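You operate a simulated robot arm through the tools that you are given. There is no shell and no other tool. Be economical: measure what you need, move in short steps, check, and stop when the job is done.

You are at the controls of a simulated robot arm. One attempt, no reset.

Task
Dry the wet blue plate with the blue napkin and lay the blue place.
Fine: the plate, once dry, on the plate mark, blue glass on the drink mark, blue spoon along the spoon mark with its bowl away from the diner; the napkin goes back where it lay. A wet plate marks the bare wood. China and glass break when dropped, knocked or squeezed. Drop and topple nothing.

The check looks at the end state, three seconds after you hand in, the way a careful person would. Anything else that was tipped, shoved, dropped, spilled or broken makes it a failure.

Robot
A 6-joint arm with a two-finger parallel gripper, fixed in place. Base frame: the origin is at the foot of the arm, x ahead of it, y to its left, z up. Units: m, rad, N and s.
Its first joint turns from -2.897 to 2.897 rad. Payload 3.91 kg.
The tool frame sits at the grasp point between the pads (the TCP): z along the fingers, y along the line on which they close. The tips reach 0.03 m beyond it. Largest opening 0.11 m; finger width 0.02, thickness 0.01; the body of the gripper, 0.048 by 0.112 m, starts 0.055 m behind the TCP.
Orientation is told as [roll, pitch, yaw] about the base's x, y, z axes, in that order, counted from this pose: with the fingers straight down and closing along the base's y, the tool's x points along the base's -x, its y along +y and its z along -z.

Tools
- The arm moves only by the tool move_arm. Its argument "increments" is a list of rows, each a list of 3 entries, a list of its own where there are three numbers: the turn, a rotation vector about the base's x, y, z in rad, then the shift along the base's x, y, z in m, then the gripper command, from -1 (fully open) to 1 (shut), values between in proportion. In form: [[[rx, ry, rz], [dx, dy, dz], gripper], ...]. A call has 1 to 8 rows; each row is the pose to reach, as a shift and turn from the pose commanded when the call began. Each row takes 0.2 s and may step no farther than 0.05 m and 0.15 rad from the row before; otherwise, or with a gripper value out of range, the whole call is refused. Where a pose cannot be reached the arm comes as near as it can. A force on the tool above 40 N (or 10 N above the force at the start of the call, whichever is more), or a blocked arm, ends the call early, and 0.2 s more pass. Each finger travels about 0.045 m/s and halts on what it meets, pressing with about 25 N; the grip force reading is that of the motor and also rises with nothing between the fingers. The clock runs only during rows and for 0.2 s after the last one: add rows that repeat a pose to give the fingers time. It gives the time, the measured TCP pose, the force on the tool (base axes), the opening and the grip force at its end, in the units of the frame above (readings bear some noise), and new pictures: "views" is both (left out), scene, wrist or none.
- Cameras (640 x 400 px; columns grow to the right, rows downward): "scene" is fixed at [0.4001, 0.5008, 1.3407]; the picture's right is [-0.71, 0.71, 0.00], its down [0.61, 0.61, -0.50] and it looks along [-0.36, -0.35, -0.86] (base axes); focal length 307 px, centre (320, 200). "wrist" rides on the gripper at [-0.036, 0, -0.057] in the tool frame; the picture's right is [0.00, -1.00, 0.00], its down [0.97, 0.00, -0.24] and it looks along [0.24, 0.00, 0.97] (tool axes); focal length 218 px, centre (320, 200).
- lift_body(by): slides the trunk up (or, below 0, down) by that many m; the arm rides with it, the base frame stays. It gives what a move gives, with no picture.
- pixel_to_xyz(camera, pixels): there is no depth. For up to 12 entries [column, row, z] of the newest picture of that camera ("zoom" is the newest enlarged one), the place [x, y] in the base frame at which the ray of that pixel passes the height z, good to about 0.003 m. The clock stands still meanwhile.
- inspect(camera, box): a new picture of the part [left, top, right, bottom] of that camera's present view, enlarged. The clock stands still meanwhile.
- job_done(): hands the job in; it is judged then, once.

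Work in short steps. Measure before you move; look again where a grasp or a placing could have gone wrong, and mend it. You have 80 turns and 120 pictures in all, those below and enlarged ones among them. Open the gripper and draw the arm clear of the work before you hand the job in, unless the task says otherwise; then end with one line.

The tools are called after ">>>" as name(argument=value, ...) on one line, values as JSON. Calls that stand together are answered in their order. move_arm: Moves the arm, as the interface text tells. Its arguments: {"type":"object","properties":{"increments":{"type":"array","items":{"type":"array"}},"views":{"type":"string","enum":["both","scene","wrist","none"]}},"required":["increments"]} The other tools are called the same way: lift_body (by) slides the trunk up or down; pixel_to_xyz (camera, pixels) gives the place at which the rays of pixels pass given heights; inspect (camera, box) takes an enlarged picture of a part of a camera's view; job_done () hands the job in.

At the start:

```text
time_s: 0.0
eef_pos: [0.2732, 0.2871, 1.0727]
tool_rot: [-0.001, 0.0, 0.001]
wrist_force: [0.3, 0.1, -0.2]
opening: 0.1102
finger_force: 0.0
trunk travel left (down, up): [-0.425, 0.165]
```

scene: 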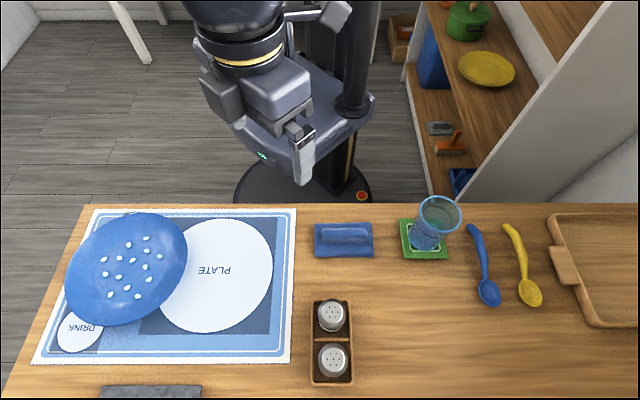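
wrist: 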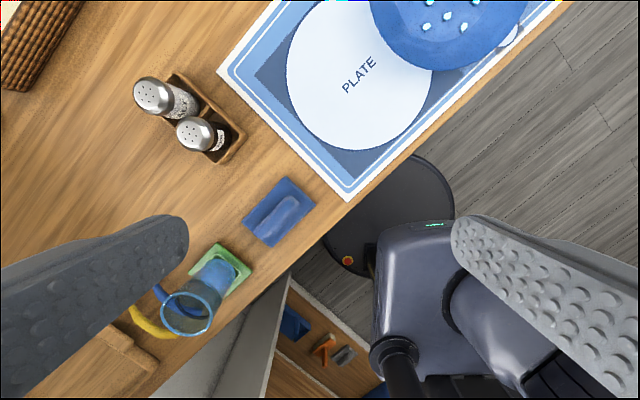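

The plate (about 126,268) lies on the mat, overlapping the drink mark and wet with drops. The napkin is at (344,240), the glass on a coaster at (425,240) and the blue spoon at (483,265). I'll zoom in and measure.

>>> inspect(camera="scene", box=[20, 195, 310, 375])

>>> inspect(camera="scene", box=[300, 180, 560, 342])

>>> pixel_to_xyz(camera="scene", pixels=[[126, 268, 0.48], [218, 275, 0.46], [80, 332, 0.46], [344, 240, 0.47], [425, 248, 0.46], [483, 265, 0.465], [474, 228, 0.465], [488, 295, 0.465], [188, 260, 0.48], [65, 278, 0.48], [132, 211, 0.48], [118, 326, 0.48]])

>>> pixel_to_xyz(camera="scene", pixels=[[315, 224, 0.46], [372, 224, 0.46], [374, 257, 0.46], [314, 257, 0.46], [94, 209, 0.46], [297, 209, 0.46], [289, 362, 0.46], [33, 362, 0.46], [161, 275, 0.46], [273, 262, 0.46], [225, 218, 0.46], [205, 332, 0.46]])

```text
2.21 times, centred on (165, 285) of scene
```

zoom: 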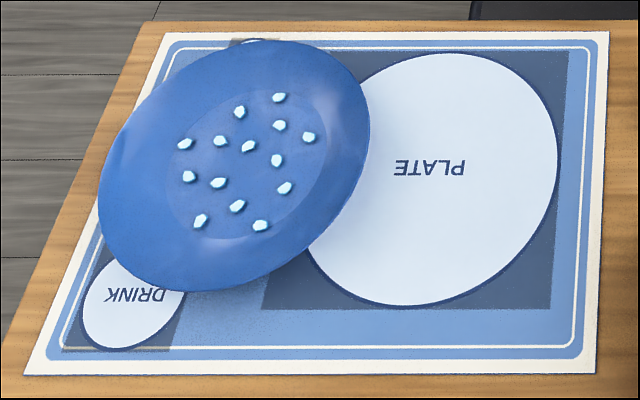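

```text
2.46 times, centred on (430, 261) of scene
```

zoom: 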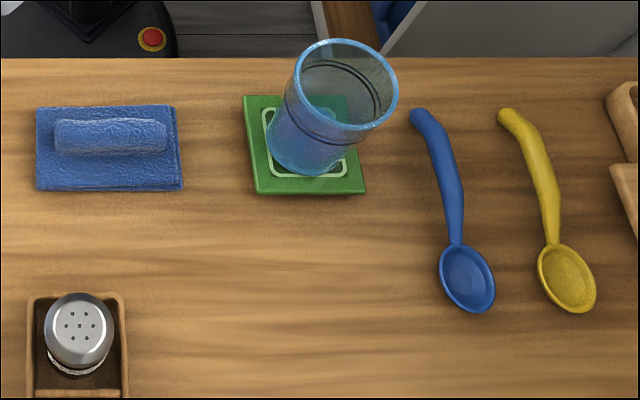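

```text
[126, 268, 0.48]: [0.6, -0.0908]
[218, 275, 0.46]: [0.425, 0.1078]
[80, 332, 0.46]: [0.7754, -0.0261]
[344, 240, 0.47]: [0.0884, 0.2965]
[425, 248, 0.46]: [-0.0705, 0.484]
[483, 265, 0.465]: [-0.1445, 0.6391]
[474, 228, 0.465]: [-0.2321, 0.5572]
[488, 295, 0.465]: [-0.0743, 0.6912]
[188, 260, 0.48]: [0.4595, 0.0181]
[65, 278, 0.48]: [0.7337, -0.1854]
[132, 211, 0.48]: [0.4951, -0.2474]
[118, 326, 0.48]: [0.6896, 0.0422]
```

```text
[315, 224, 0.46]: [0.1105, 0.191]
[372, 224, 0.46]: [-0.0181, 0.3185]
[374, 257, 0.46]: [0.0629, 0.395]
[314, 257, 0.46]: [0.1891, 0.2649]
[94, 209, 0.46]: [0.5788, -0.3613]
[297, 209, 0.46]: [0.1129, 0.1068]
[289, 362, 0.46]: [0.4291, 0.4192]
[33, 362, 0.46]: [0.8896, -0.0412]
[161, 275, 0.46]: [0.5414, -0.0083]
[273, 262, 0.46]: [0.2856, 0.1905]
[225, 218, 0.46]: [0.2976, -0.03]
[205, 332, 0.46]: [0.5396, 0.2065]
```

The table runs at 45° to the base. The diner sits on the robot's side, since the mat text reads from there. I'll lower the trunk and turn the gripper to yaw -45° so it closes across the napkin's ridge.

>>> lift_body(by=-0.25)

>>> move_arm(increments=[[[0, 0, -0.14], [-0.03, 0, 0], 0], [[0, 0, -0.28], [-0.06, 0, 0], 0], [[0, 0, -0.42], [-0.09, 0, -0.02], 0], [[0, 0, -0.56], [-0.12, 0.0, -0.04], 0], [[0, 0, -0.7], [-0.15, 0, -0.06], 0], [[0, 0, -0.785], [-0.18, 0.002, -0.08], 0], [[0, 0, -0.785], [-0.188, 0.005, -0.1], 0]])

```text
time_s: 2.6
eef_pos: [0.2725, 0.2855, 0.8227]
tool_rot: [-0.001, -0.001, -0.001]
wrist_force: [-0.2, 0.8, -0.1]
opening: 0.1103
finger_force: 0.1
trunk travel left (down, up): [-0.175, 0.415]
```

```text
time_s: 3.6
eef_pos: [0.163, 0.2874, 0.7947]
tool_rot: [0.021, -0.003, -0.525]
wrist_force: [1.9, -3.4, 13.7]
opening: 0.0539
finger_force: 0.0
trunk travel left (down, up): [-0.175, 0.415]
stopped in row 4: the force on the tool passed its limit (the readings are from after the stop); the commanded pose is now the measured one
```

scene: 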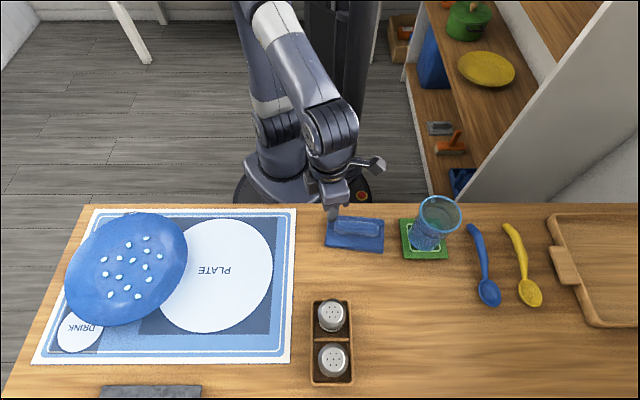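
wrist: 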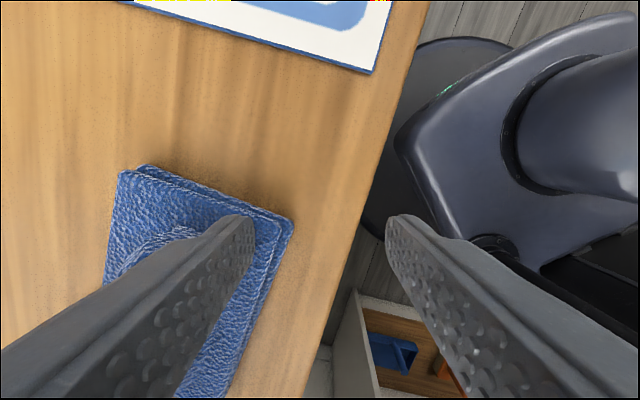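

The finger touched the napkin with the TCP at z=0.795, so the surface is far higher than the stated 0.46; triangulating the mat corner gives about 0.74. The napkin slid slightly, from (344,240) to (355,234), which I'll correct when I return it. I'll go straight up.

>>> move_arm(increments=[[[0, 0, 0], [0, 0, 0.04], 0], [[0, 0, 0], [0, 0, 0.08], 0], [[0, 0, 0], [0, 0, 0.12], 0], [[0, 0, -0.13], [0, 0, 0.12], 0], [[0, 0, -0.26], [0, 0, 0.12], 0]])

```text
time_s: 4.8
eef_pos: [0.1639, 0.2868, 0.9124]
tool_rot: [0.02, -0.004, -0.787]
wrist_force: [0.7, 0.8, 0.5]
opening: 0.055
finger_force: 0.0
trunk travel left (down, up): [-0.175, 0.415]
```

scene: 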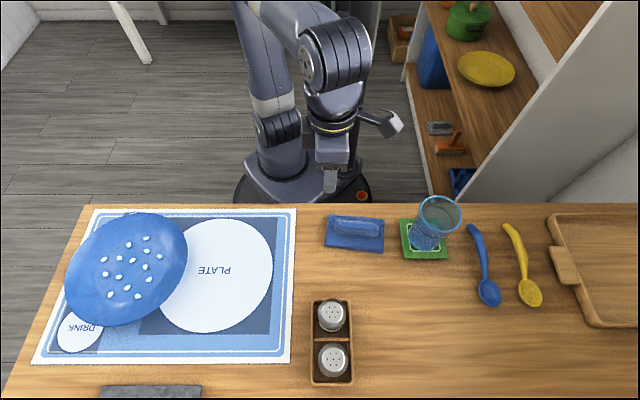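
wrist: 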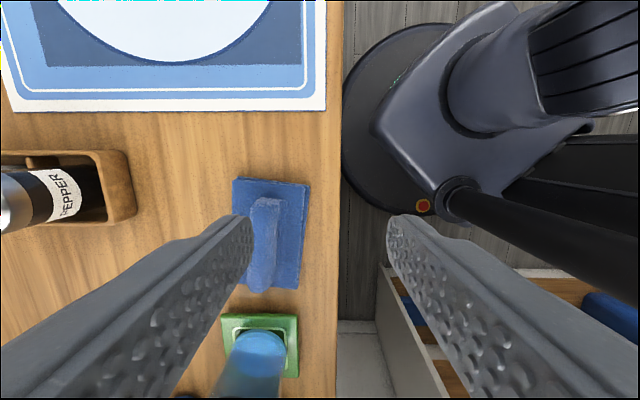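

Now I'll pin down the surface height by comparing scene and wrist rays for the mat corner, the salt-box corner and the coaster, and read positions at z=0.74.

>>> pixel_to_xyz(camera="wrist", pixels=[[326, 111, 0.72], [326, 111, 0.74], [326, 111, 0.76], [222, 314, 0.74], [298, 314, 0.74], [233, 180, 0.745], [310, 184, 0.745], [297, 288, 0.745], [265, 205, 0.765], [260, 285, 0.765], [232, 285, 0.745]])

>>> pixel_to_xyz(camera="scene", pixels=[[297, 209, 0.72], [297, 209, 0.74], [297, 209, 0.76], [401, 220, 0.74], [401, 258, 0.74], [328, 215, 0.745], [384, 219, 0.745], [325, 247, 0.745], [383, 252, 0.745], [332, 224, 0.765], [378, 230, 0.765]])

>>> inspect(camera="scene", box=[300, 190, 460, 290])

```text
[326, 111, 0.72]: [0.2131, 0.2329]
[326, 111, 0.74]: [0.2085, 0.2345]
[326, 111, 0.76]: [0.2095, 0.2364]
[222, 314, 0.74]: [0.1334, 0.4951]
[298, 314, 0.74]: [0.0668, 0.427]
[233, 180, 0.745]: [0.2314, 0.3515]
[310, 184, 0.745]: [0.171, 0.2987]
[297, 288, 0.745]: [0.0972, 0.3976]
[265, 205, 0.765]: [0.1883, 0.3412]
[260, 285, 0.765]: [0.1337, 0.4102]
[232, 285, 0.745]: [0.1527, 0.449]
```

```text
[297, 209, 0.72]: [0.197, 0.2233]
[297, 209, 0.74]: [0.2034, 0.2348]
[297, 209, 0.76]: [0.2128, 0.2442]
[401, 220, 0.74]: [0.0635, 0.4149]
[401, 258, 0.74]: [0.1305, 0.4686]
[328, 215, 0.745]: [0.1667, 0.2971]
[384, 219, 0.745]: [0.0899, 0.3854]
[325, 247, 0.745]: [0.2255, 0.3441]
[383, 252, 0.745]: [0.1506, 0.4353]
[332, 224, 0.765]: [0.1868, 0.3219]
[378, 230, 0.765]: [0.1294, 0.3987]
```

```text
4.00 times, centred on (380, 240) of scene
```

zoom: 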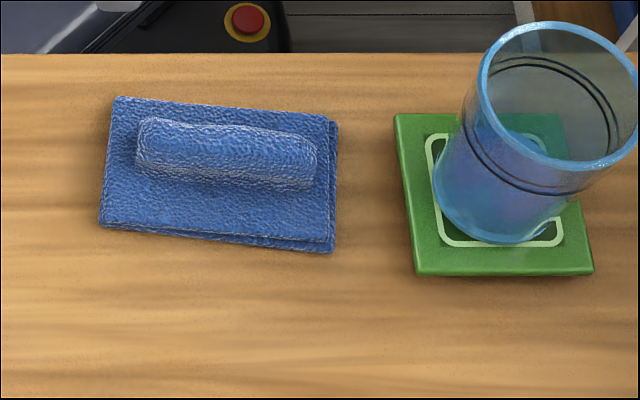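

The surface is at about z=0.742. The napkin (~0.115 × 0.075 m) is centred near (0.160, 0.368), turned about -6°, with the ridge along ~130°. I'll go over it and level the tool.

>>> move_arm(increments=[[[-0.014, 0.014, -0.08], [0, 0.04, 0], 0], [[-0.014, 0.014, -0.08], [-0.002, 0.08, -0.03], 0], [[-0.014, 0.014, -0.08], [-0.003, 0.081, -0.07], 0], [[-0.014, 0.014, -0.08], [-0.003, 0.081, -0.08], 0]])

>>> pixel_to_xyz(camera="scene", pixels=[[315, 223.2, 0.745], [371, 222.4, 0.745], [374.3, 257, 0.745], [314.6, 257, 0.745], [322.3, 235.5, 0.765], [367, 235.5, 0.765]])

```text
time_s: 5.8
eef_pos: [0.1586, 0.3682, 0.8326]
tool_rot: [-0.003, -0.004, -0.866]
wrist_force: [0.7, 0.2, 0.0]
opening: 0.0551
finger_force: 0.1
trunk travel left (down, up): [-0.175, 0.415]
```

scene: 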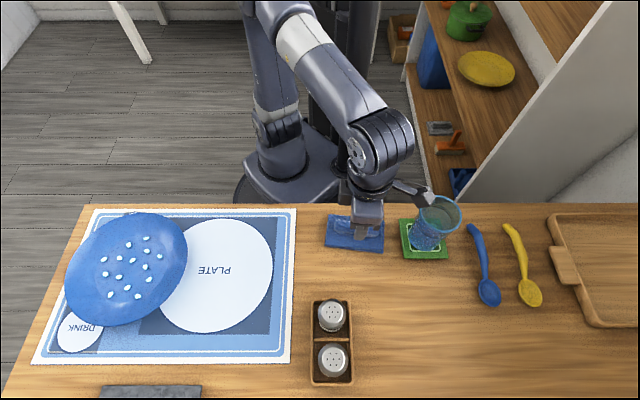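
wrist: 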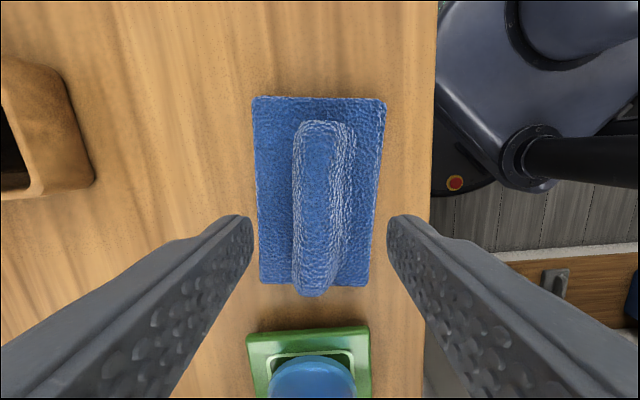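

```text
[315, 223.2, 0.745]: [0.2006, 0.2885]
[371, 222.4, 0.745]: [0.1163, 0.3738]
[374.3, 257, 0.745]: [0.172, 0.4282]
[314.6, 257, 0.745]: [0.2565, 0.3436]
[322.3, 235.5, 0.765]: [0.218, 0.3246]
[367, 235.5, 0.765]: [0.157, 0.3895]
```

A bar on the wrist, seen at (425,190), reaches towards the glass, so I'll zoom in to judge the clearance before going down.

>>> inspect(camera="scene", box=[320, 150, 480, 270])

```text
3.33 times, centred on (400, 210) of scene
```

zoom: 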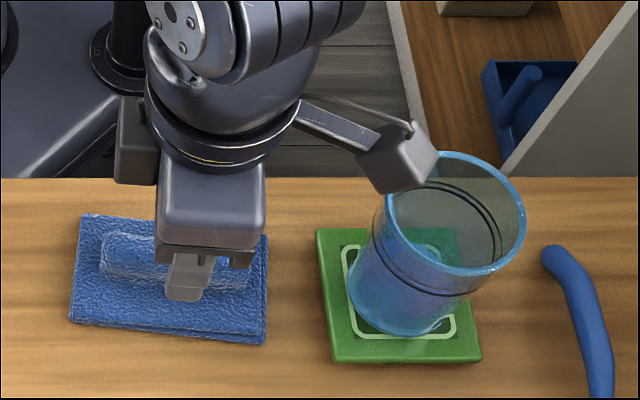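

The block at the bar's end is at z≈0.95 against a glass rim at ~0.87. I'll shift the grasp 15 mm along the ridge away from the glass, then descend in small steps.

>>> move_arm(increments=[[[0, 0, 0], [0.01, -0.012, 0], 0], [[0, 0, 0], [0.01, -0.012, -0.02], 0], [[0, 0, 0], [0.01, -0.012, -0.035], 0], [[0, 0, 0], [0.01, -0.012, -0.045], 0]])

```text
time_s: 6.8
eef_pos: [0.1714, 0.3556, 0.7944]
tool_rot: [0.01, 0.002, -0.865]
wrist_force: [-0.6, -6.0, 22.0]
opening: 0.0557
finger_force: 1.2
trunk travel left (down, up): [-0.175, 0.415]
stopped in row 4: the force on the tool passed its limit (the readings are from after the stop); the commanded pose is now the measured one
```

scene: 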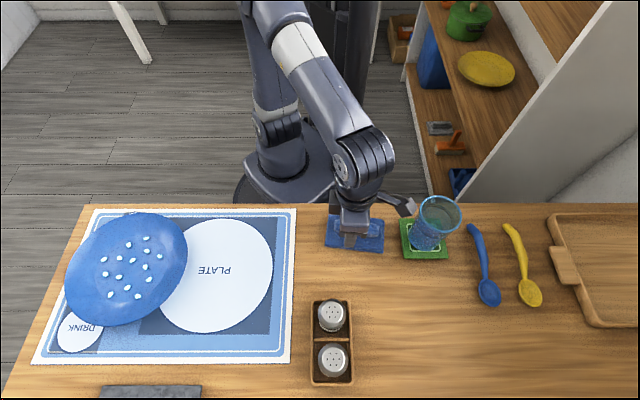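
wrist: 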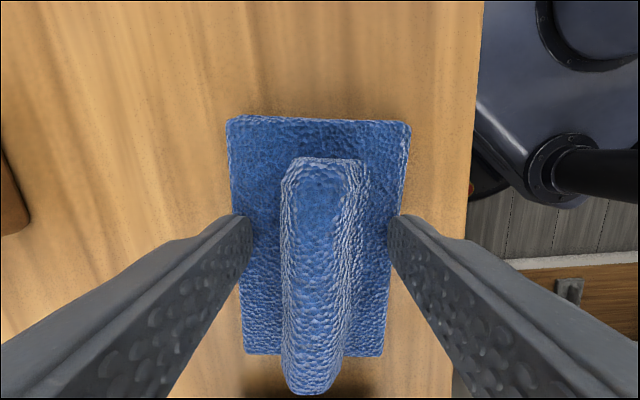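

The fingertips rest on the pad's flat part on both sides of the ridge (pad top ≈0.764). I'll rise 4 mm and close on the ridge.

>>> move_arm(increments=[[[-0.008, 0.004, 0], [0, 0, 0.004], 0], [[-0.008, 0.004, 0], [0, 0, 0.004], 1], [[-0.008, 0.004, 0], [0, 0, 0.004], 1], [[-0.008, 0.004, 0], [0, 0, 0.004], 1], [[-0.008, 0.004, 0], [0, 0, 0.004], 1], [[-0.008, 0.004, 0], [0, 0, 0.004], 1]], views="wrist")

```text
time_s: 8.2
eef_pos: [0.1704, 0.3572, 0.7968]
tool_rot: [-0.002, 0.0, -0.867]
wrist_force: [-0.2, 0.0, 0.1]
opening: 0.023
finger_force: 24.6
trunk travel left (down, up): [-0.175, 0.415]
```

wrist: 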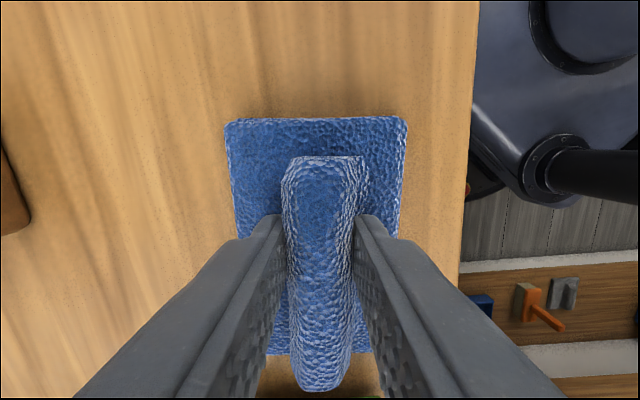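

It's gripped at opening 0.023. I'll lift, then measure the plate and drops at the corrected heights.

>>> move_arm(increments=[[[0, 0, 0], [0, 0, 0.03], 1], [[0, 0, 0], [0.01, -0.02, 0.06], 1], [[0, 0, 0], [0.03, -0.06, 0.08], 1], [[0, 0, 0], [0.05, -0.1, 0.09], 1], [[0, 0, 0], [0.08, -0.14, 0.09], 1], [[0, 0, 0], [0.11, -0.18, 0.09], 1], [[0, 0, 0], [0.14, -0.22, 0.09], 1]])

>>> pixel_to_xyz(camera="scene", pixels=[[126, 268, 0.755], [188, 258, 0.765], [65, 280, 0.765], [138, 211.5, 0.765], [110, 326, 0.765], [104, 259, 0.755], [111, 295, 0.755], [147, 239, 0.755], [160, 257, 0.755], [138, 297, 0.755], [149, 281, 0.755], [129, 245, 0.755]])

>>> pixel_to_xyz(camera="scene", pixels=[[161, 278, 0.745], [273, 265, 0.745], [228, 218.5, 0.745], [204, 333, 0.745], [135, 214, 0.745], [81, 330, 0.745], [57, 335, 0.745], [94, 209, 0.745], [289, 362, 0.745], [33, 362, 0.745]])

```text
time_s: 9.8
eef_pos: [0.3114, 0.1358, 0.8858]
tool_rot: [0.0, 0.0, -0.865]
wrist_force: [-0.2, 0.4, -0.1]
opening: 0.023
finger_force: 24.8
trunk travel left (down, up): [-0.175, 0.415]
```

scene: 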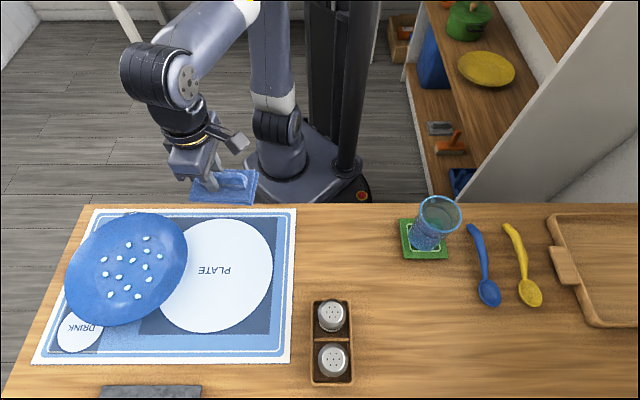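
wrist: 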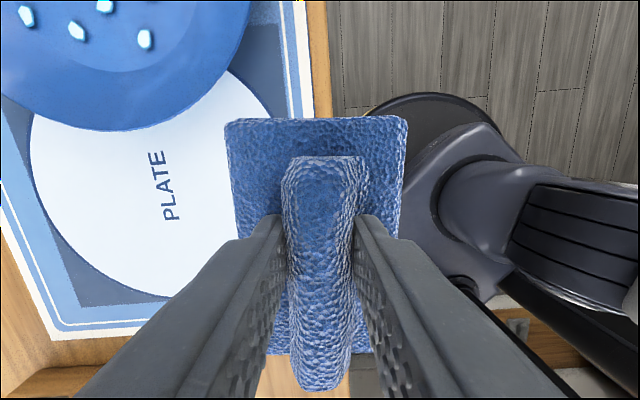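

```text
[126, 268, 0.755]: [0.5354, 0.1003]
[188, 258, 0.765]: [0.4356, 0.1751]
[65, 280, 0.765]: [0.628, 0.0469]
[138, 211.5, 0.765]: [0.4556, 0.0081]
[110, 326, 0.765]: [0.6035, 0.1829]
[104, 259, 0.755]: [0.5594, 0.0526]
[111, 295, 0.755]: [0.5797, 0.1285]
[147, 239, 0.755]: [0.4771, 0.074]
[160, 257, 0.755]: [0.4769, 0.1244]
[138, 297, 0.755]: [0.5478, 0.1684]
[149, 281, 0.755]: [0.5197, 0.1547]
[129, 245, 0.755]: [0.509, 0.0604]
```

```text
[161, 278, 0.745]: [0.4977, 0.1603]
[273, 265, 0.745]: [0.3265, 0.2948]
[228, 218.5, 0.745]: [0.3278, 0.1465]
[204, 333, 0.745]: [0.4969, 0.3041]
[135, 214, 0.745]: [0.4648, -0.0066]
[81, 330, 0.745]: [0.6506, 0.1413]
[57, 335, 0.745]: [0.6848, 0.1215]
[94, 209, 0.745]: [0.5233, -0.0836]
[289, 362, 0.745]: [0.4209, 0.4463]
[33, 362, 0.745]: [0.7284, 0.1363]
```

The plate centre is ≈(0.526, 0.103), diameter ~0.225, with the drops within ~0.06 of it. The plate mark is ≈(0.411, 0.226). I'll carry the napkin over the plate centre, staying high.

>>> move_arm(increments=[[[0, 0, 0], [0.045, -0.01, 0.01], 1], [[0, 0, 0], [0.09, -0.02, 0.01], 1], [[0, 0, 0], [0.135, -0.03, 0.01], 1], [[0, 0, 0], [0.18, -0.04, 0.0], 1], [[0, 0, 0], [0.224, -0.045, -0.02], 1], [[0, 0, 0], [0.224, -0.045, -0.04], 1]])

```text
time_s: 11.2
eef_pos: [0.5358, 0.0927, 0.8468]
tool_rot: [0.001, -0.004, -0.867]
wrist_force: [-0.1, -1.1, -0.8]
opening: 0.023
finger_force: 25.9
trunk travel left (down, up): [-0.175, 0.415]
```

scene: 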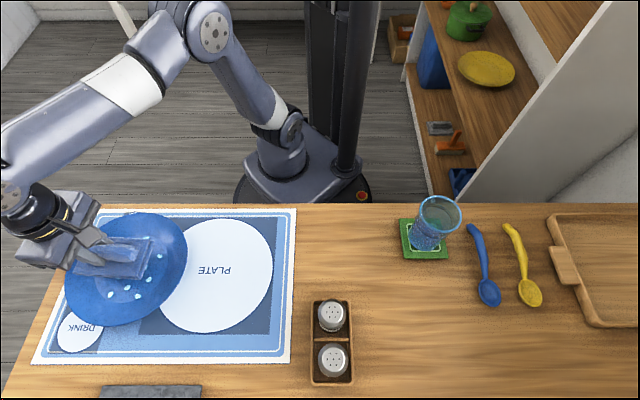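
wrist: 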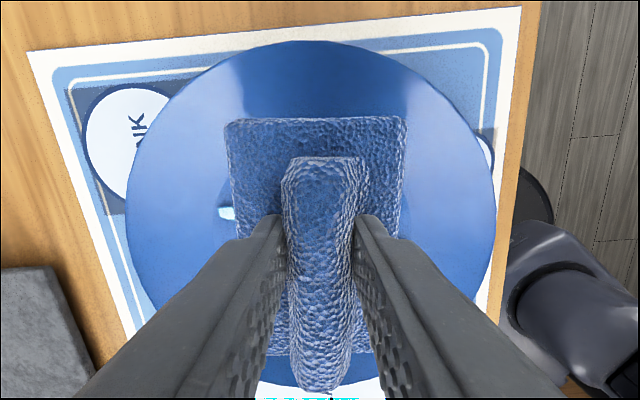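

The pad is over the well, with the plate seen from (127,210) to (495,200) in the wrist view. I'll check its centre and descend gently towards contact.

>>> pixel_to_xyz(camera="wrist", pixels=[[127, 200, 0.765], [495, 200, 0.765], [310, 40, 0.765], [226, 213, 0.755]])

>>> move_arm(increments=[[[0, 0, 0], [0, 0, -0.01], 1], [[0, 0, 0], [0, 0, -0.02], 1], [[0, 0, 0], [0, 0, -0.028], 1], [[0, 0, 0], [0, 0, -0.033], 1], [[0, 0, 0], [0, 0, -0.036], 1], [[0, 0, 0], [0, 0, -0.036], 1]], views="wrist")

```text
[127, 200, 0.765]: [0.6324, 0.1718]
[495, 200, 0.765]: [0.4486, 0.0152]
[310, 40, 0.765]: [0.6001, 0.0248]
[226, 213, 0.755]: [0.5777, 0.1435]
```

```text
time_s: 12.5
eef_pos: [0.534, 0.0952, 0.816]
tool_rot: [0.012, -0.01, -0.864]
wrist_force: [-4.6, 4.6, 16.6]
opening: 0.023
finger_force: 24.6
trunk travel left (down, up): [-0.175, 0.415]
stopped in row 6: the force on the tool passed its limit (the readings are from after the stop); the commanded pose is now the measured one
```

wrist: 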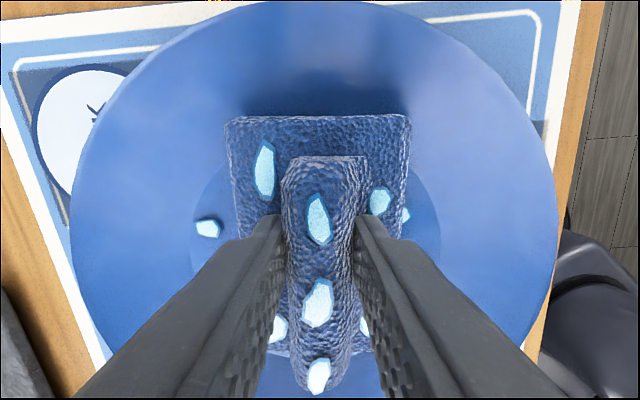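

Contact came early, at z 0.816. The pad's far end (row 115) sits on the plate's slope, and the well (columns 190-440) lies about 9 mm further along +v. I'll lift a little, shift, level and descend again softly.

>>> move_arm(increments=[[[0, 0.015, 0], [-0.004, 0.005, 0.008], 1], [[0, 0.015, 0], [-0.008, 0.01, 0.008], 1], [[0, 0.015, 0], [-0.008, 0.01, 0.002], 1], [[0, 0.015, 0], [-0.008, 0.01, -0.001], 1], [[0, 0.015, 0], [-0.008, 0.01, -0.004], 1], [[0, 0.015, 0], [-0.008, 0.01, -0.006], 1]], views="wrist")

```text
time_s: 13.8
eef_pos: [0.5276, 0.1033, 0.8145]
tool_rot: [0.008, -0.004, -0.867]
wrist_force: [-2.5, -0.8, 15.3]
opening: 0.023
finger_force: 25.0
trunk travel left (down, up): [-0.175, 0.415]
stopped in row 6: the force on the tool passed its limit (the readings are from after the stop); the commanded pose is now the measured one
```

wrist: 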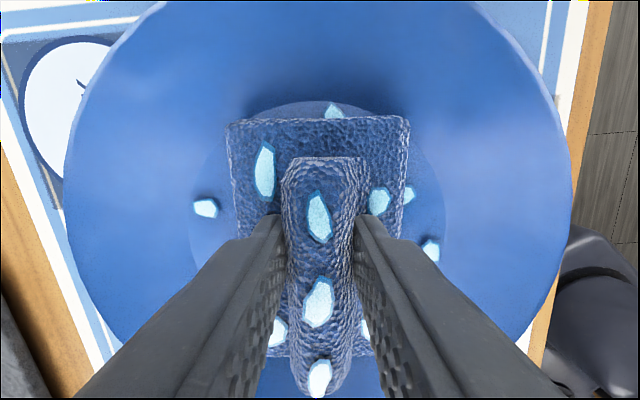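

The pad now lies inside the well, in flat contact at z≈0.8145 and ~15 N. The drops under it have stuck to the napkin. Turning the pad in place about the well centre will sweep the whole disc without riding up the rim.

>>> move_arm(increments=[[[0, 0.008, 0.15], [0.0016, 0.0016, 0.0], 1], [[0, 0.008, 0.3], [0.003, 0.0034, 0.0], 1], [[0, 0.008, 0.45], [0.004, 0.0053, 0.0], 1], [[0, 0.008, 0.6], [0.0048, 0.0074, 0.0], 1], [[0, 0.008, 0.75], [0.0053, 0.0096, 0.0], 1], [[0, 0.008, 0.9], [0.0054, 0.0119, 0.0], 1], [[0, 0.008, 1.05], [0.0052, 0.0141, 0.0], 1], [[0, 0.008, 1.2], [0.0046, 0.0163, 0.0], 1]])

```text
time_s: 15.7
eef_pos: [0.5327, 0.1209, 0.8135]
tool_rot: [0.004, 0.0, 0.337]
wrist_force: [6.5, 2.4, 22.0]
opening: 0.0232
finger_force: 24.9
trunk travel left (down, up): [-0.175, 0.415]
```

scene: 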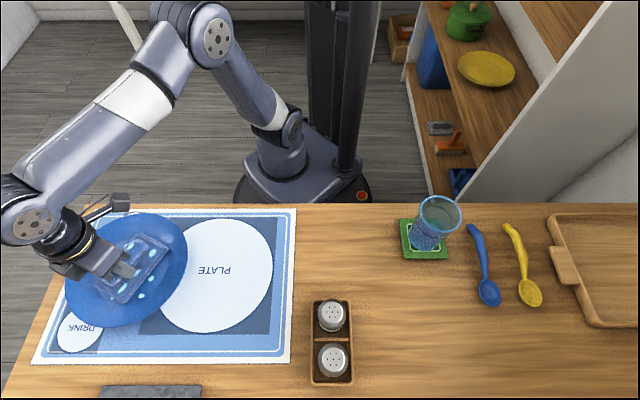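
wrist: 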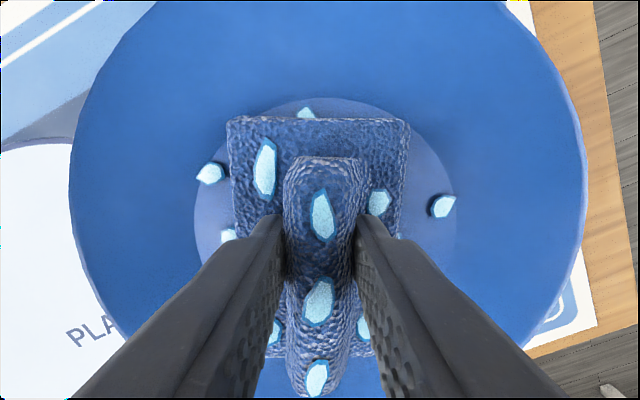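

The plate hasn't moved. I'll lift a little and tilt nothing, then look at which drops remain.

>>> move_arm(increments=[[[0, 0, 0], [0, 0, 0.02], 1], [[0, 0, 0], [-0.03, 0, 0.06], 1], [[0, 0, 0], [-0.07, 0, 0.09], 1], [[0, 0, 0], [-0.11, 0, 0.12], 1], [[0, 0, 0], [-0.15, 0, 0.12], 1]])

>>> inspect(camera="scene", box=[20, 195, 310, 375])

```text
time_s: 16.9
eef_pos: [0.3828, 0.1196, 0.9315]
tool_rot: [0.005, 0.007, 0.335]
wrist_force: [0.5, -0.1, 0.1]
opening: 0.0234
finger_force: 24.8
trunk travel left (down, up): [-0.175, 0.415]
```

scene: 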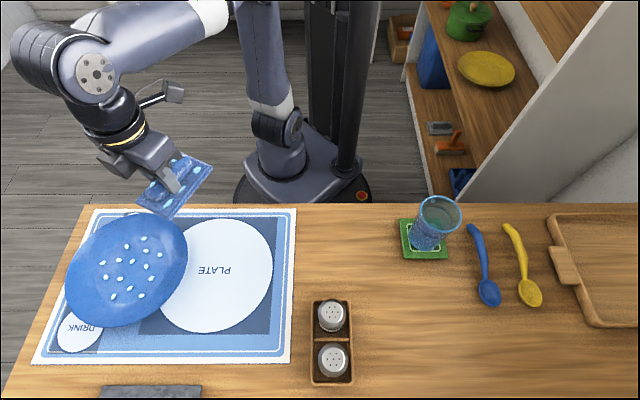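
wrist: 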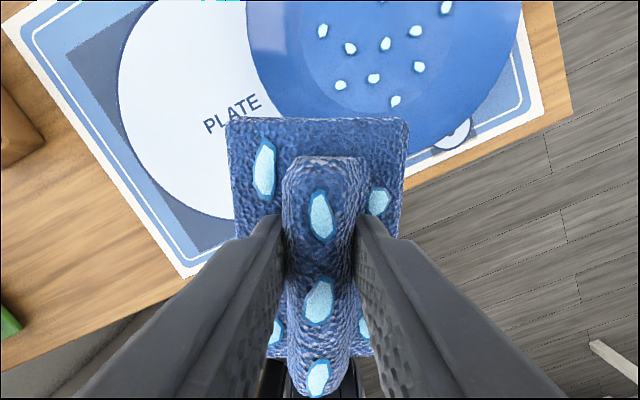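

```text
2.21 times, centred on (165, 285) of scene
```

zoom: 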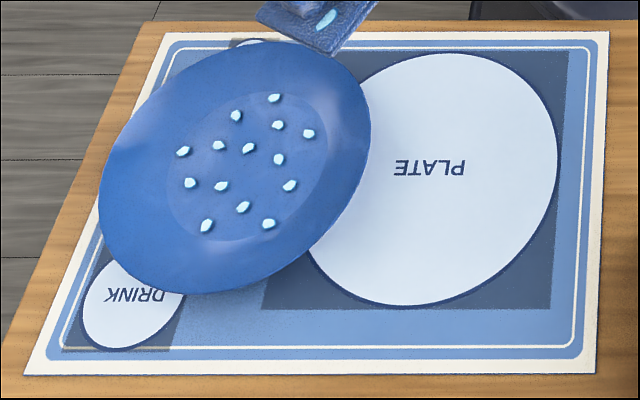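

13 drops remain and the plate turned a few degrees. The napkin shows wet patches, so wiping needs real strokes. I'll go back down lightly and rub with translations.

>>> move_arm(increments=[[[0, 0, 0], [0.04, 0, 0], 1], [[0, 0, 0], [0.08, 0, -0.03], 1], [[0, 0, 0], [0.12, 0, -0.06], 1], [[0, 0, 0], [0.15, 0, -0.1], 1], [[0, 0, 0], [0.15, 0, -0.112], 1], [[0, 0, 0], [0.15, 0, -0.117], 1], [[0, 0, 0], [0.15, 0, -0.119], 1]], views="none")

>>> move_arm(increments=[[[0, 0, 0], [0.004, 0.012, 0], 1], [[0, 0, 0], [0.006, 0.022, 0], 1], [[0, 0, 0], [0, 0.0, 0], 1], [[0, 0, 0], [-0.006, -0.022, 0], 1], [[0, 0, 0], [0, 0, 0], 1], [[0, 0, 0], [0.006, 0.022, 0], 1], [[0, 0, 0], [0, 0, 0], 1], [[0, 0, 0], [-0.006, -0.022, 0], 1]])

```text
time_s: 18.4
eef_pos: [0.5331, 0.1191, 0.8143]
tool_rot: [0.002, 0.004, 0.335]
wrist_force: [1.2, -0.7, 4.5]
opening: 0.0229
finger_force: 25.2
trunk travel left (down, up): [-0.175, 0.415]
```

```text
time_s: 20.2
eef_pos: [0.5267, 0.0983, 0.8136]
tool_rot: [0.004, 0.004, 0.335]
wrist_force: [0.5, 0.9, 2.7]
opening: 0.0229
finger_force: 25.4
trunk travel left (down, up): [-0.175, 0.415]
```

scene: 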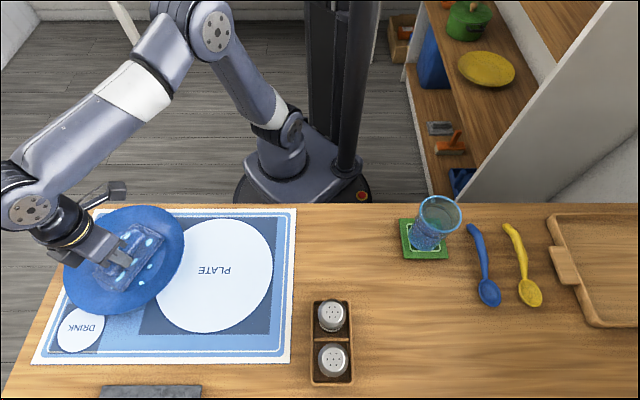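
wrist: 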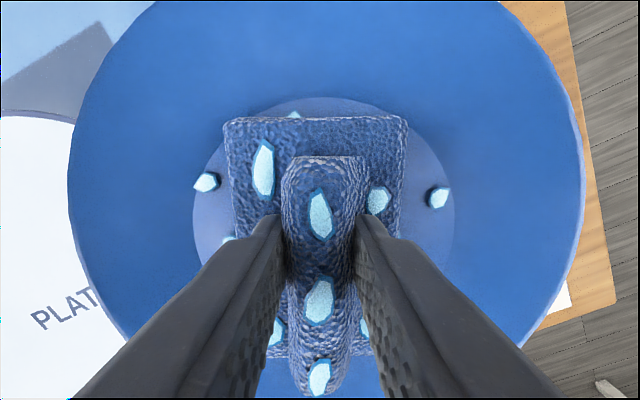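

The pad dragged the plate a few millimetres because it catches the well's edges. Turning gives true rubbing, so I'll rub by rotating back, with a slightly firmer press.

>>> move_arm(increments=[[[0, 0, -0.15], [0.0006, -0.0022, -0.001], 1], [[0, 0, -0.3], [0.0008, -0.0044, -0.001], 1], [[0, 0, -0.45], [0.0007, -0.0067, -0.001], 1], [[0, 0, -0.6], [0.0002, -0.0088, -0.001], 1], [[0, 0, -0.75], [-0.0005, -0.011, -0.001], 1], [[0, 0, -0.9], [-0.0016, -0.0129, -0.001], 1], [[0, 0, -1.05], [-0.0029, -0.0147, -0.001], 1], [[0, 0, -1.2], [-0.0046, -0.0163, -0.001], 1]])

>>> inspect(camera="scene", box=[20, 195, 310, 375])

```text
time_s: 22.1
eef_pos: [0.5212, 0.0824, 0.8143]
tool_rot: [0.008, 0.005, -0.869]
wrist_force: [1.6, 1.3, 27.7]
opening: 0.0228
finger_force: 25.3
trunk travel left (down, up): [-0.175, 0.415]
```

scene: 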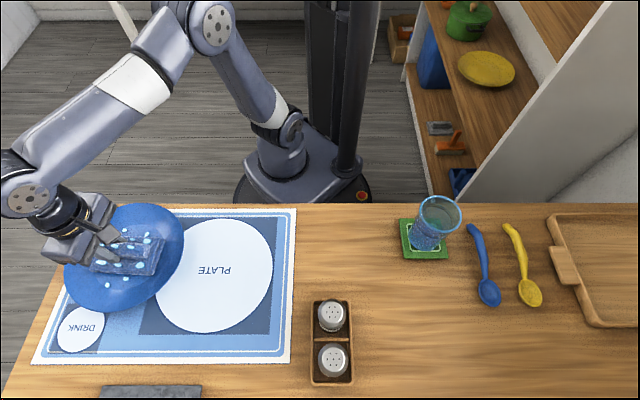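
wrist: 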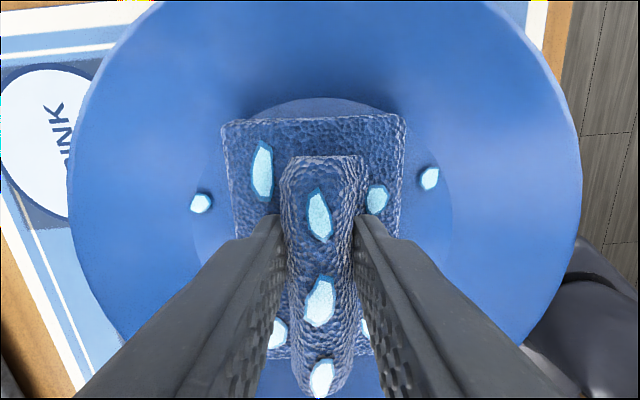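

```text
2.21 times, centred on (165, 285) of scene
```

zoom: 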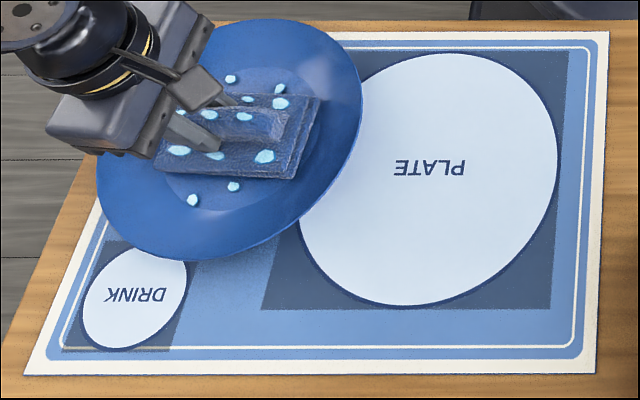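

27 N is more than I want, so I'll ease off, lift, and see whether the drops have shrunk or gone.

>>> move_arm(increments=[[[0, 0, 0], [0, 0, 0.02], 1], [[0, 0, 0], [-0.04, 0.01, 0.05], 1], [[0, 0, 0], [-0.08, 0.02, 0.08], 1], [[0, 0, 0], [-0.12, 0.03, 0.1], 1], [[0, 0, 0], [-0.16, 0.05, 0.1], 1]])

>>> inspect(camera="scene", box=[60, 200, 200, 320])

```text
refused: row 2 steps farther than a row can; nothing moved
```

```text
3.33 times, centred on (130, 260) of scene
```

zoom: 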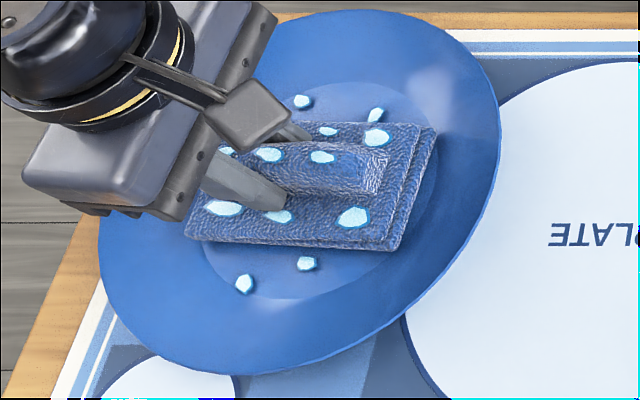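

>>> move_arm(increments=[[[0, 0, 0], [0, 0, 0.02], 1], [[0, 0, 0], [-0.03, 0.01, 0.05], 1], [[0, 0, 0], [-0.06, 0.02, 0.08], 1], [[0, 0, 0], [-0.1, 0.03, 0.1], 1], [[0, 0, 0], [-0.14, 0.05, 0.1], 1], [[0, 0, 0], [-0.17, 0.06, 0.1], 1]])

>>> inspect(camera="scene", box=[60, 200, 200, 320])

```text
time_s: 23.4
eef_pos: [0.3528, 0.141, 0.9126]
tool_rot: [0.003, 0.006, -0.866]
wrist_force: [-0.1, -0.1, 0.0]
opening: 0.0229
finger_force: 24.5
trunk travel left (down, up): [-0.175, 0.415]
```

scene: 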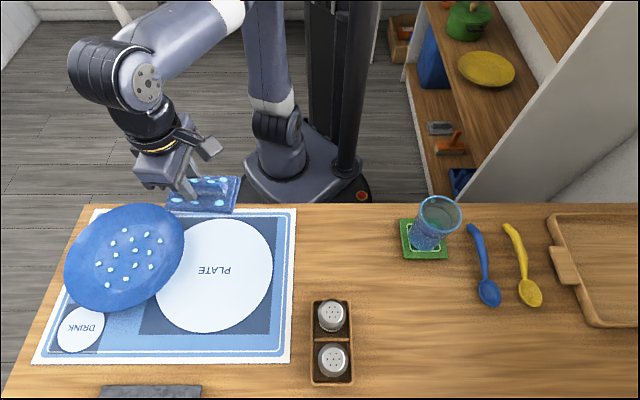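
wrist: 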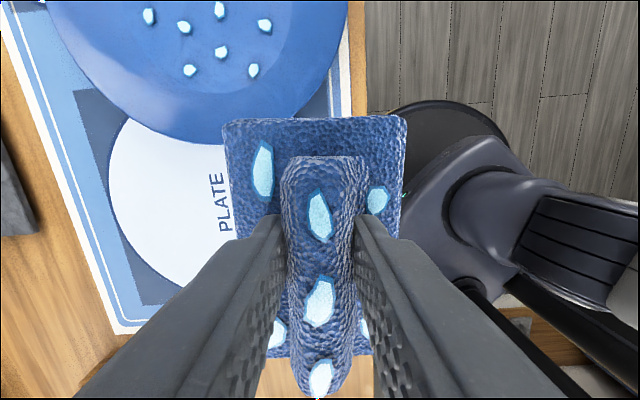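

```text
3.33 times, centred on (130, 260) of scene
```

zoom: 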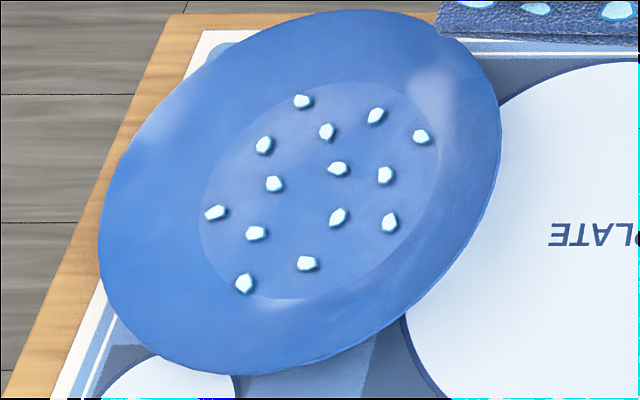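

All 14 drops are still there, perhaps a little smaller, so more rubbing distance is needed. Flat strokes jam in the well. I'll tilt the pad 0.3 rad about its long axis and stroke with its edge, and first locate the new well centre.

>>> pixel_to_xyz(camera="scene", pixels=[[129.7, 257.3, 0.76], [129.7, 257.3, 0.765], [94, 257, 0.763], [165.5, 257, 0.763], [129.7, 290, 0.763], [129.7, 224, 0.763], [64, 270, 0.78], [185, 245, 0.78], [143, 203, 0.78], [105, 313, 0.78]])

>>> pixel_to_xyz(camera="wrist", pixels=[[190, 71, 0.763], [253, 71, 0.763], [222, 52, 0.763]])

>>> pixel_to_xyz(camera="zoom", pixels=[[245, 284, 0.763], [307, 263, 0.763], [303, 102, 0.763], [421, 136, 0.763], [215, 213, 0.763], [390, 222, 0.763]])

```text
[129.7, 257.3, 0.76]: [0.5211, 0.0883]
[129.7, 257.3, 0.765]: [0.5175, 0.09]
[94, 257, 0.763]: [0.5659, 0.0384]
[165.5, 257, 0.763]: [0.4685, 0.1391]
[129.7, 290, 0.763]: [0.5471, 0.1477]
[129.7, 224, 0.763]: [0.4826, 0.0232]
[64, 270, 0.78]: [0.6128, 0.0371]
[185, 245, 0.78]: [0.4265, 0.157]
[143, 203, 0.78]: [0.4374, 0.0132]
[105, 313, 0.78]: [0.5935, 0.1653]
```

```text
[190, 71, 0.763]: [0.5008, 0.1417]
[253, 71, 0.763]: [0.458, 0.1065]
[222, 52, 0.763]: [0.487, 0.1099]
```

```text
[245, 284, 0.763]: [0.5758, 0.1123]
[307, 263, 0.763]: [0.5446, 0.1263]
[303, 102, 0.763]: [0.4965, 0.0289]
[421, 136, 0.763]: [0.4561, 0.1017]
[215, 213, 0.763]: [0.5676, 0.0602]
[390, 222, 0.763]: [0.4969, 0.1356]
```

The well centre is ≈(0.514, 0.092). I'll move above it tilted by 0.3 rad, with the lower pad edge towards +u.

>>> move_arm(increments=[[[-0.065, 0.076, 0], [0.035, -0.013, 0], 1], [[-0.13, 0.152, 0], [0.07, -0.026, 0], 1], [[-0.194, 0.229, 0], [0.105, -0.04, -0.01], 1], [[-0.194, 0.229, 0], [0.14, -0.054, -0.03], 1], [[-0.194, 0.229, 0], [0.167, -0.064, -0.05], 1], [[-0.194, 0.229, 0], [0.167, -0.064, -0.065], 1], [[-0.194, 0.229, 0], [0.167, -0.064, -0.08], 1]])

```text
time_s: 25.1
eef_pos: [0.519, 0.0773, 0.8331]
tool_rot: [-0.298, 0.006, -0.867]
wrist_force: [-0.5, 1.0, -0.3]
opening: 0.023
finger_force: 24.5
trunk travel left (down, up): [-0.175, 0.415]
```

scene: 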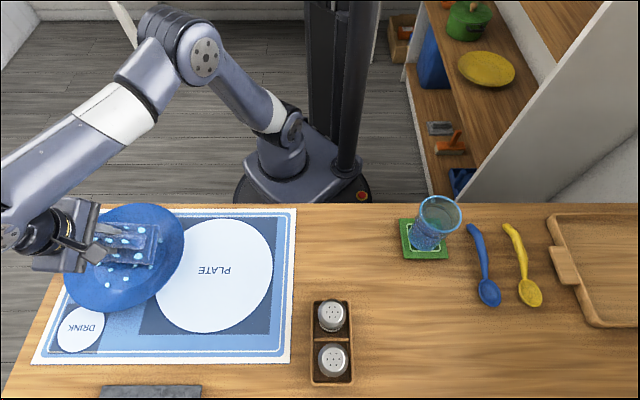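
wrist: 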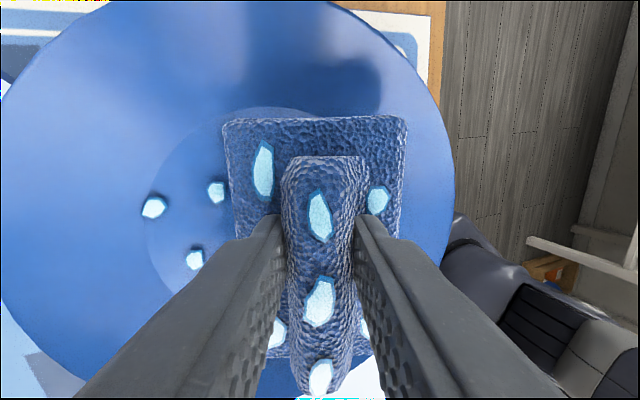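

The lower edge is the left one in the wrist view, with free well to its left. I'll descend softly, then stroke towards +u and back.

>>> move_arm(increments=[[[0, 0, 0], [0, 0, -0.005], 1], [[0, 0, 0], [0, 0, -0.008], 1], [[0, 0, 0], [0, 0, -0.01], 1]], views="none")

```text
time_s: 25.9
eef_pos: [0.5204, 0.0773, 0.822]
tool_rot: [-0.294, 0.006, -0.866]
wrist_force: [0.2, -0.7, 0.3]
opening: 0.023
finger_force: 24.8
trunk travel left (down, up): [-0.175, 0.415]
```

>>> move_arm(increments=[[[0, 0, 0], [0, 0, -0.0015], 1], [[0, 0, 0], [0, 0, -0.003], 1]], views="none")

```text
time_s: 26.4
eef_pos: [0.5191, 0.0774, 0.8194]
tool_rot: [-0.297, 0.003, -0.866]
wrist_force: [1.0, 0.6, 2.5]
opening: 0.0227
finger_force: 25.5
trunk travel left (down, up): [-0.175, 0.415]
```

Light contact (2.5 N). I'll press 1 mm more and stroke ±25 mm.

>>> move_arm(increments=[[[0, 0, 0], [0.016, 0.0135, -0.001], 1], [[0, 0, 0], [-0.016, -0.0135, -0.001], 1], [[0, 0, 0], [0.016, 0.0135, -0.001], 1], [[0, 0, 0], [-0.016, -0.0135, -0.001], 1], [[0, 0, 0], [0.016, 0.0135, -0.001], 1], [[0, 0, 0], [-0.016, -0.0135, -0.001], 1], [[0, 0, 0], [0.016, 0.0135, -0.001], 1], [[0, 0, 0], [0, 0, -0.001], 1]])

>>> inspect(camera="scene", box=[60, 200, 200, 320])

```text
time_s: 28.2
eef_pos: [0.5189, 0.0776, 0.8191]
tool_rot: [-0.295, 0.004, -0.864]
wrist_force: [1.8, 1.9, 11.8]
opening: 0.0229
finger_force: 25.1
trunk travel left (down, up): [-0.175, 0.415]
```

scene: 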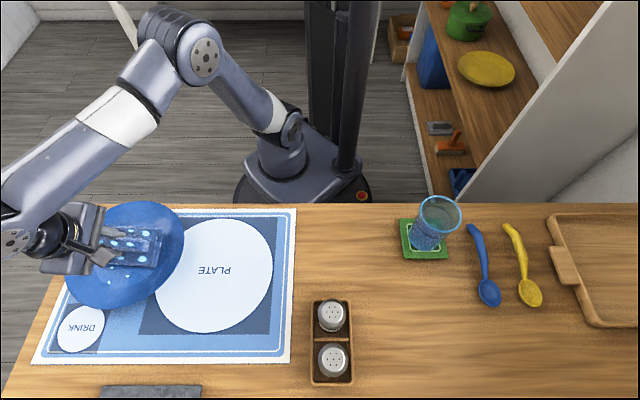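
wrist: 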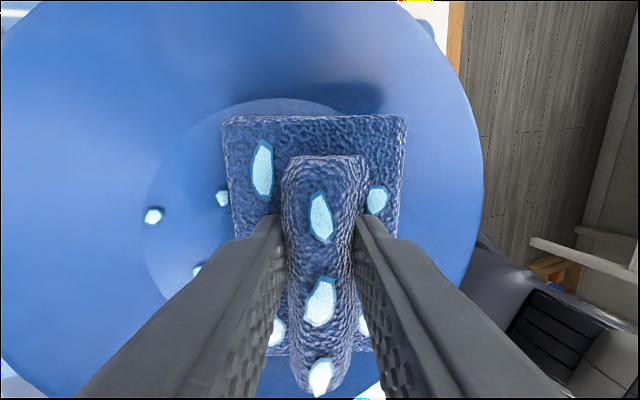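

```text
3.33 times, centred on (130, 260) of scene
```

zoom: 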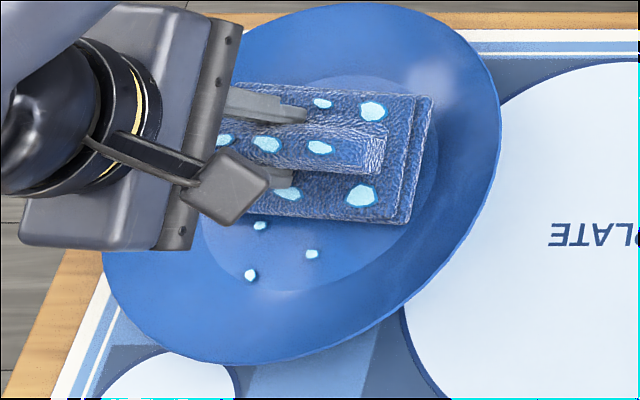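

The drops are clearly shrinking (about 20 → 13 px), so strokes work. The plate creeps slightly towards the diner, so I'll bias the strokes towards +u and continue.

>>> move_arm(increments=[[[0, 0, 0], [0.025, 0.021, 0], 1], [[0, 0, 0], [-0.004, -0.003, 0], 1], [[0, 0, 0], [0.025, 0.021, 0], 1], [[0, 0, 0], [-0.004, -0.003, 0], 1], [[0, 0, 0], [0.025, 0.021, 0], 1], [[0, 0, 0], [-0.004, -0.003, 0], 1], [[0, 0, 0], [0.025, 0.021, 0], 1], [[0, 0, 0], [0, 0, 0], 1]], views="none")

>>> inspect(camera="scene", box=[60, 200, 200, 320])

```text
time_s: 30.1
eef_pos: [0.5204, 0.0773, 0.817]
tool_rot: [-0.295, 0.003, -0.867]
wrist_force: [0.3, 1.1, 8.5]
opening: 0.0232
finger_force: 24.9
trunk travel left (down, up): [-0.175, 0.415]
```

```text
3.33 times, centred on (130, 260) of scene
```

zoom: 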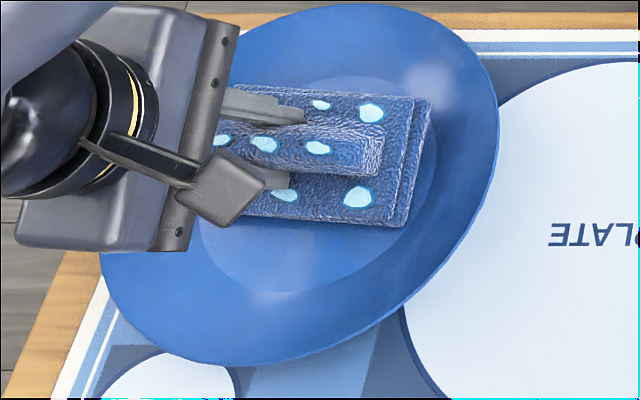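

The drops in view are gone. I'll lift, level the tool, draw back and check the whole plate.

>>> move_arm(increments=[[[0, 0, 0], [0, 0, 0.03], 1], [[0.065, -0.076, 0], [-0.03, 0.011, 0.06], 1], [[0.13, -0.152, 0], [-0.06, 0.023, 0.08], 1], [[0.194, -0.229, 0], [-0.1, 0.035, 0.09], 1], [[0.194, -0.229, 0], [-0.14, 0.055, 0.09], 1], [[0.194, -0.229, 0], [-0.18, 0.08, 0.09], 1]], views="none")

>>> inspect(camera="scene", box=[20, 195, 310, 375])

```text
time_s: 31.4
eef_pos: [0.3388, 0.1573, 0.908]
tool_rot: [0.005, 0.006, -0.867]
wrist_force: [0.4, 0.1, -0.6]
opening: 0.0231
finger_force: 25.1
trunk travel left (down, up): [-0.175, 0.415]
```

```text
2.21 times, centred on (165, 285) of scene
```

zoom: 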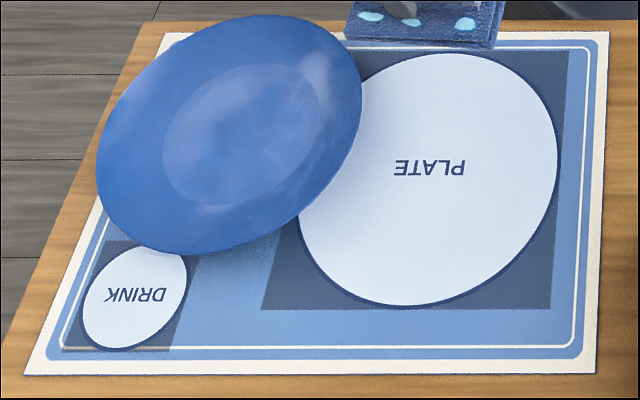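

The plate is dry. From the scene displacement of the napkin, its original TCP pose would be ≈(0.200, 0.353) with yaw -0.785. I'll carry it there.

>>> move_arm(increments=[[[0, 0, 0.02], [-0.028, 0.039, 0], 1], [[0, 0, 0.04], [-0.056, 0.078, 0], 1], [[0, 0, 0.06], [-0.084, 0.117, 0], 1], [[0, 0, 0.082], [-0.112, 0.157, -0.01], 1], [[0, 0, 0.082], [-0.139, 0.196, -0.03], 1], [[0, 0, 0.082], [-0.139, 0.196, -0.07], 1], [[0, 0, 0.082], [-0.139, 0.196, -0.095], 1]])

```text
refused: row 5 steps farther than a row can; nothing moved
```

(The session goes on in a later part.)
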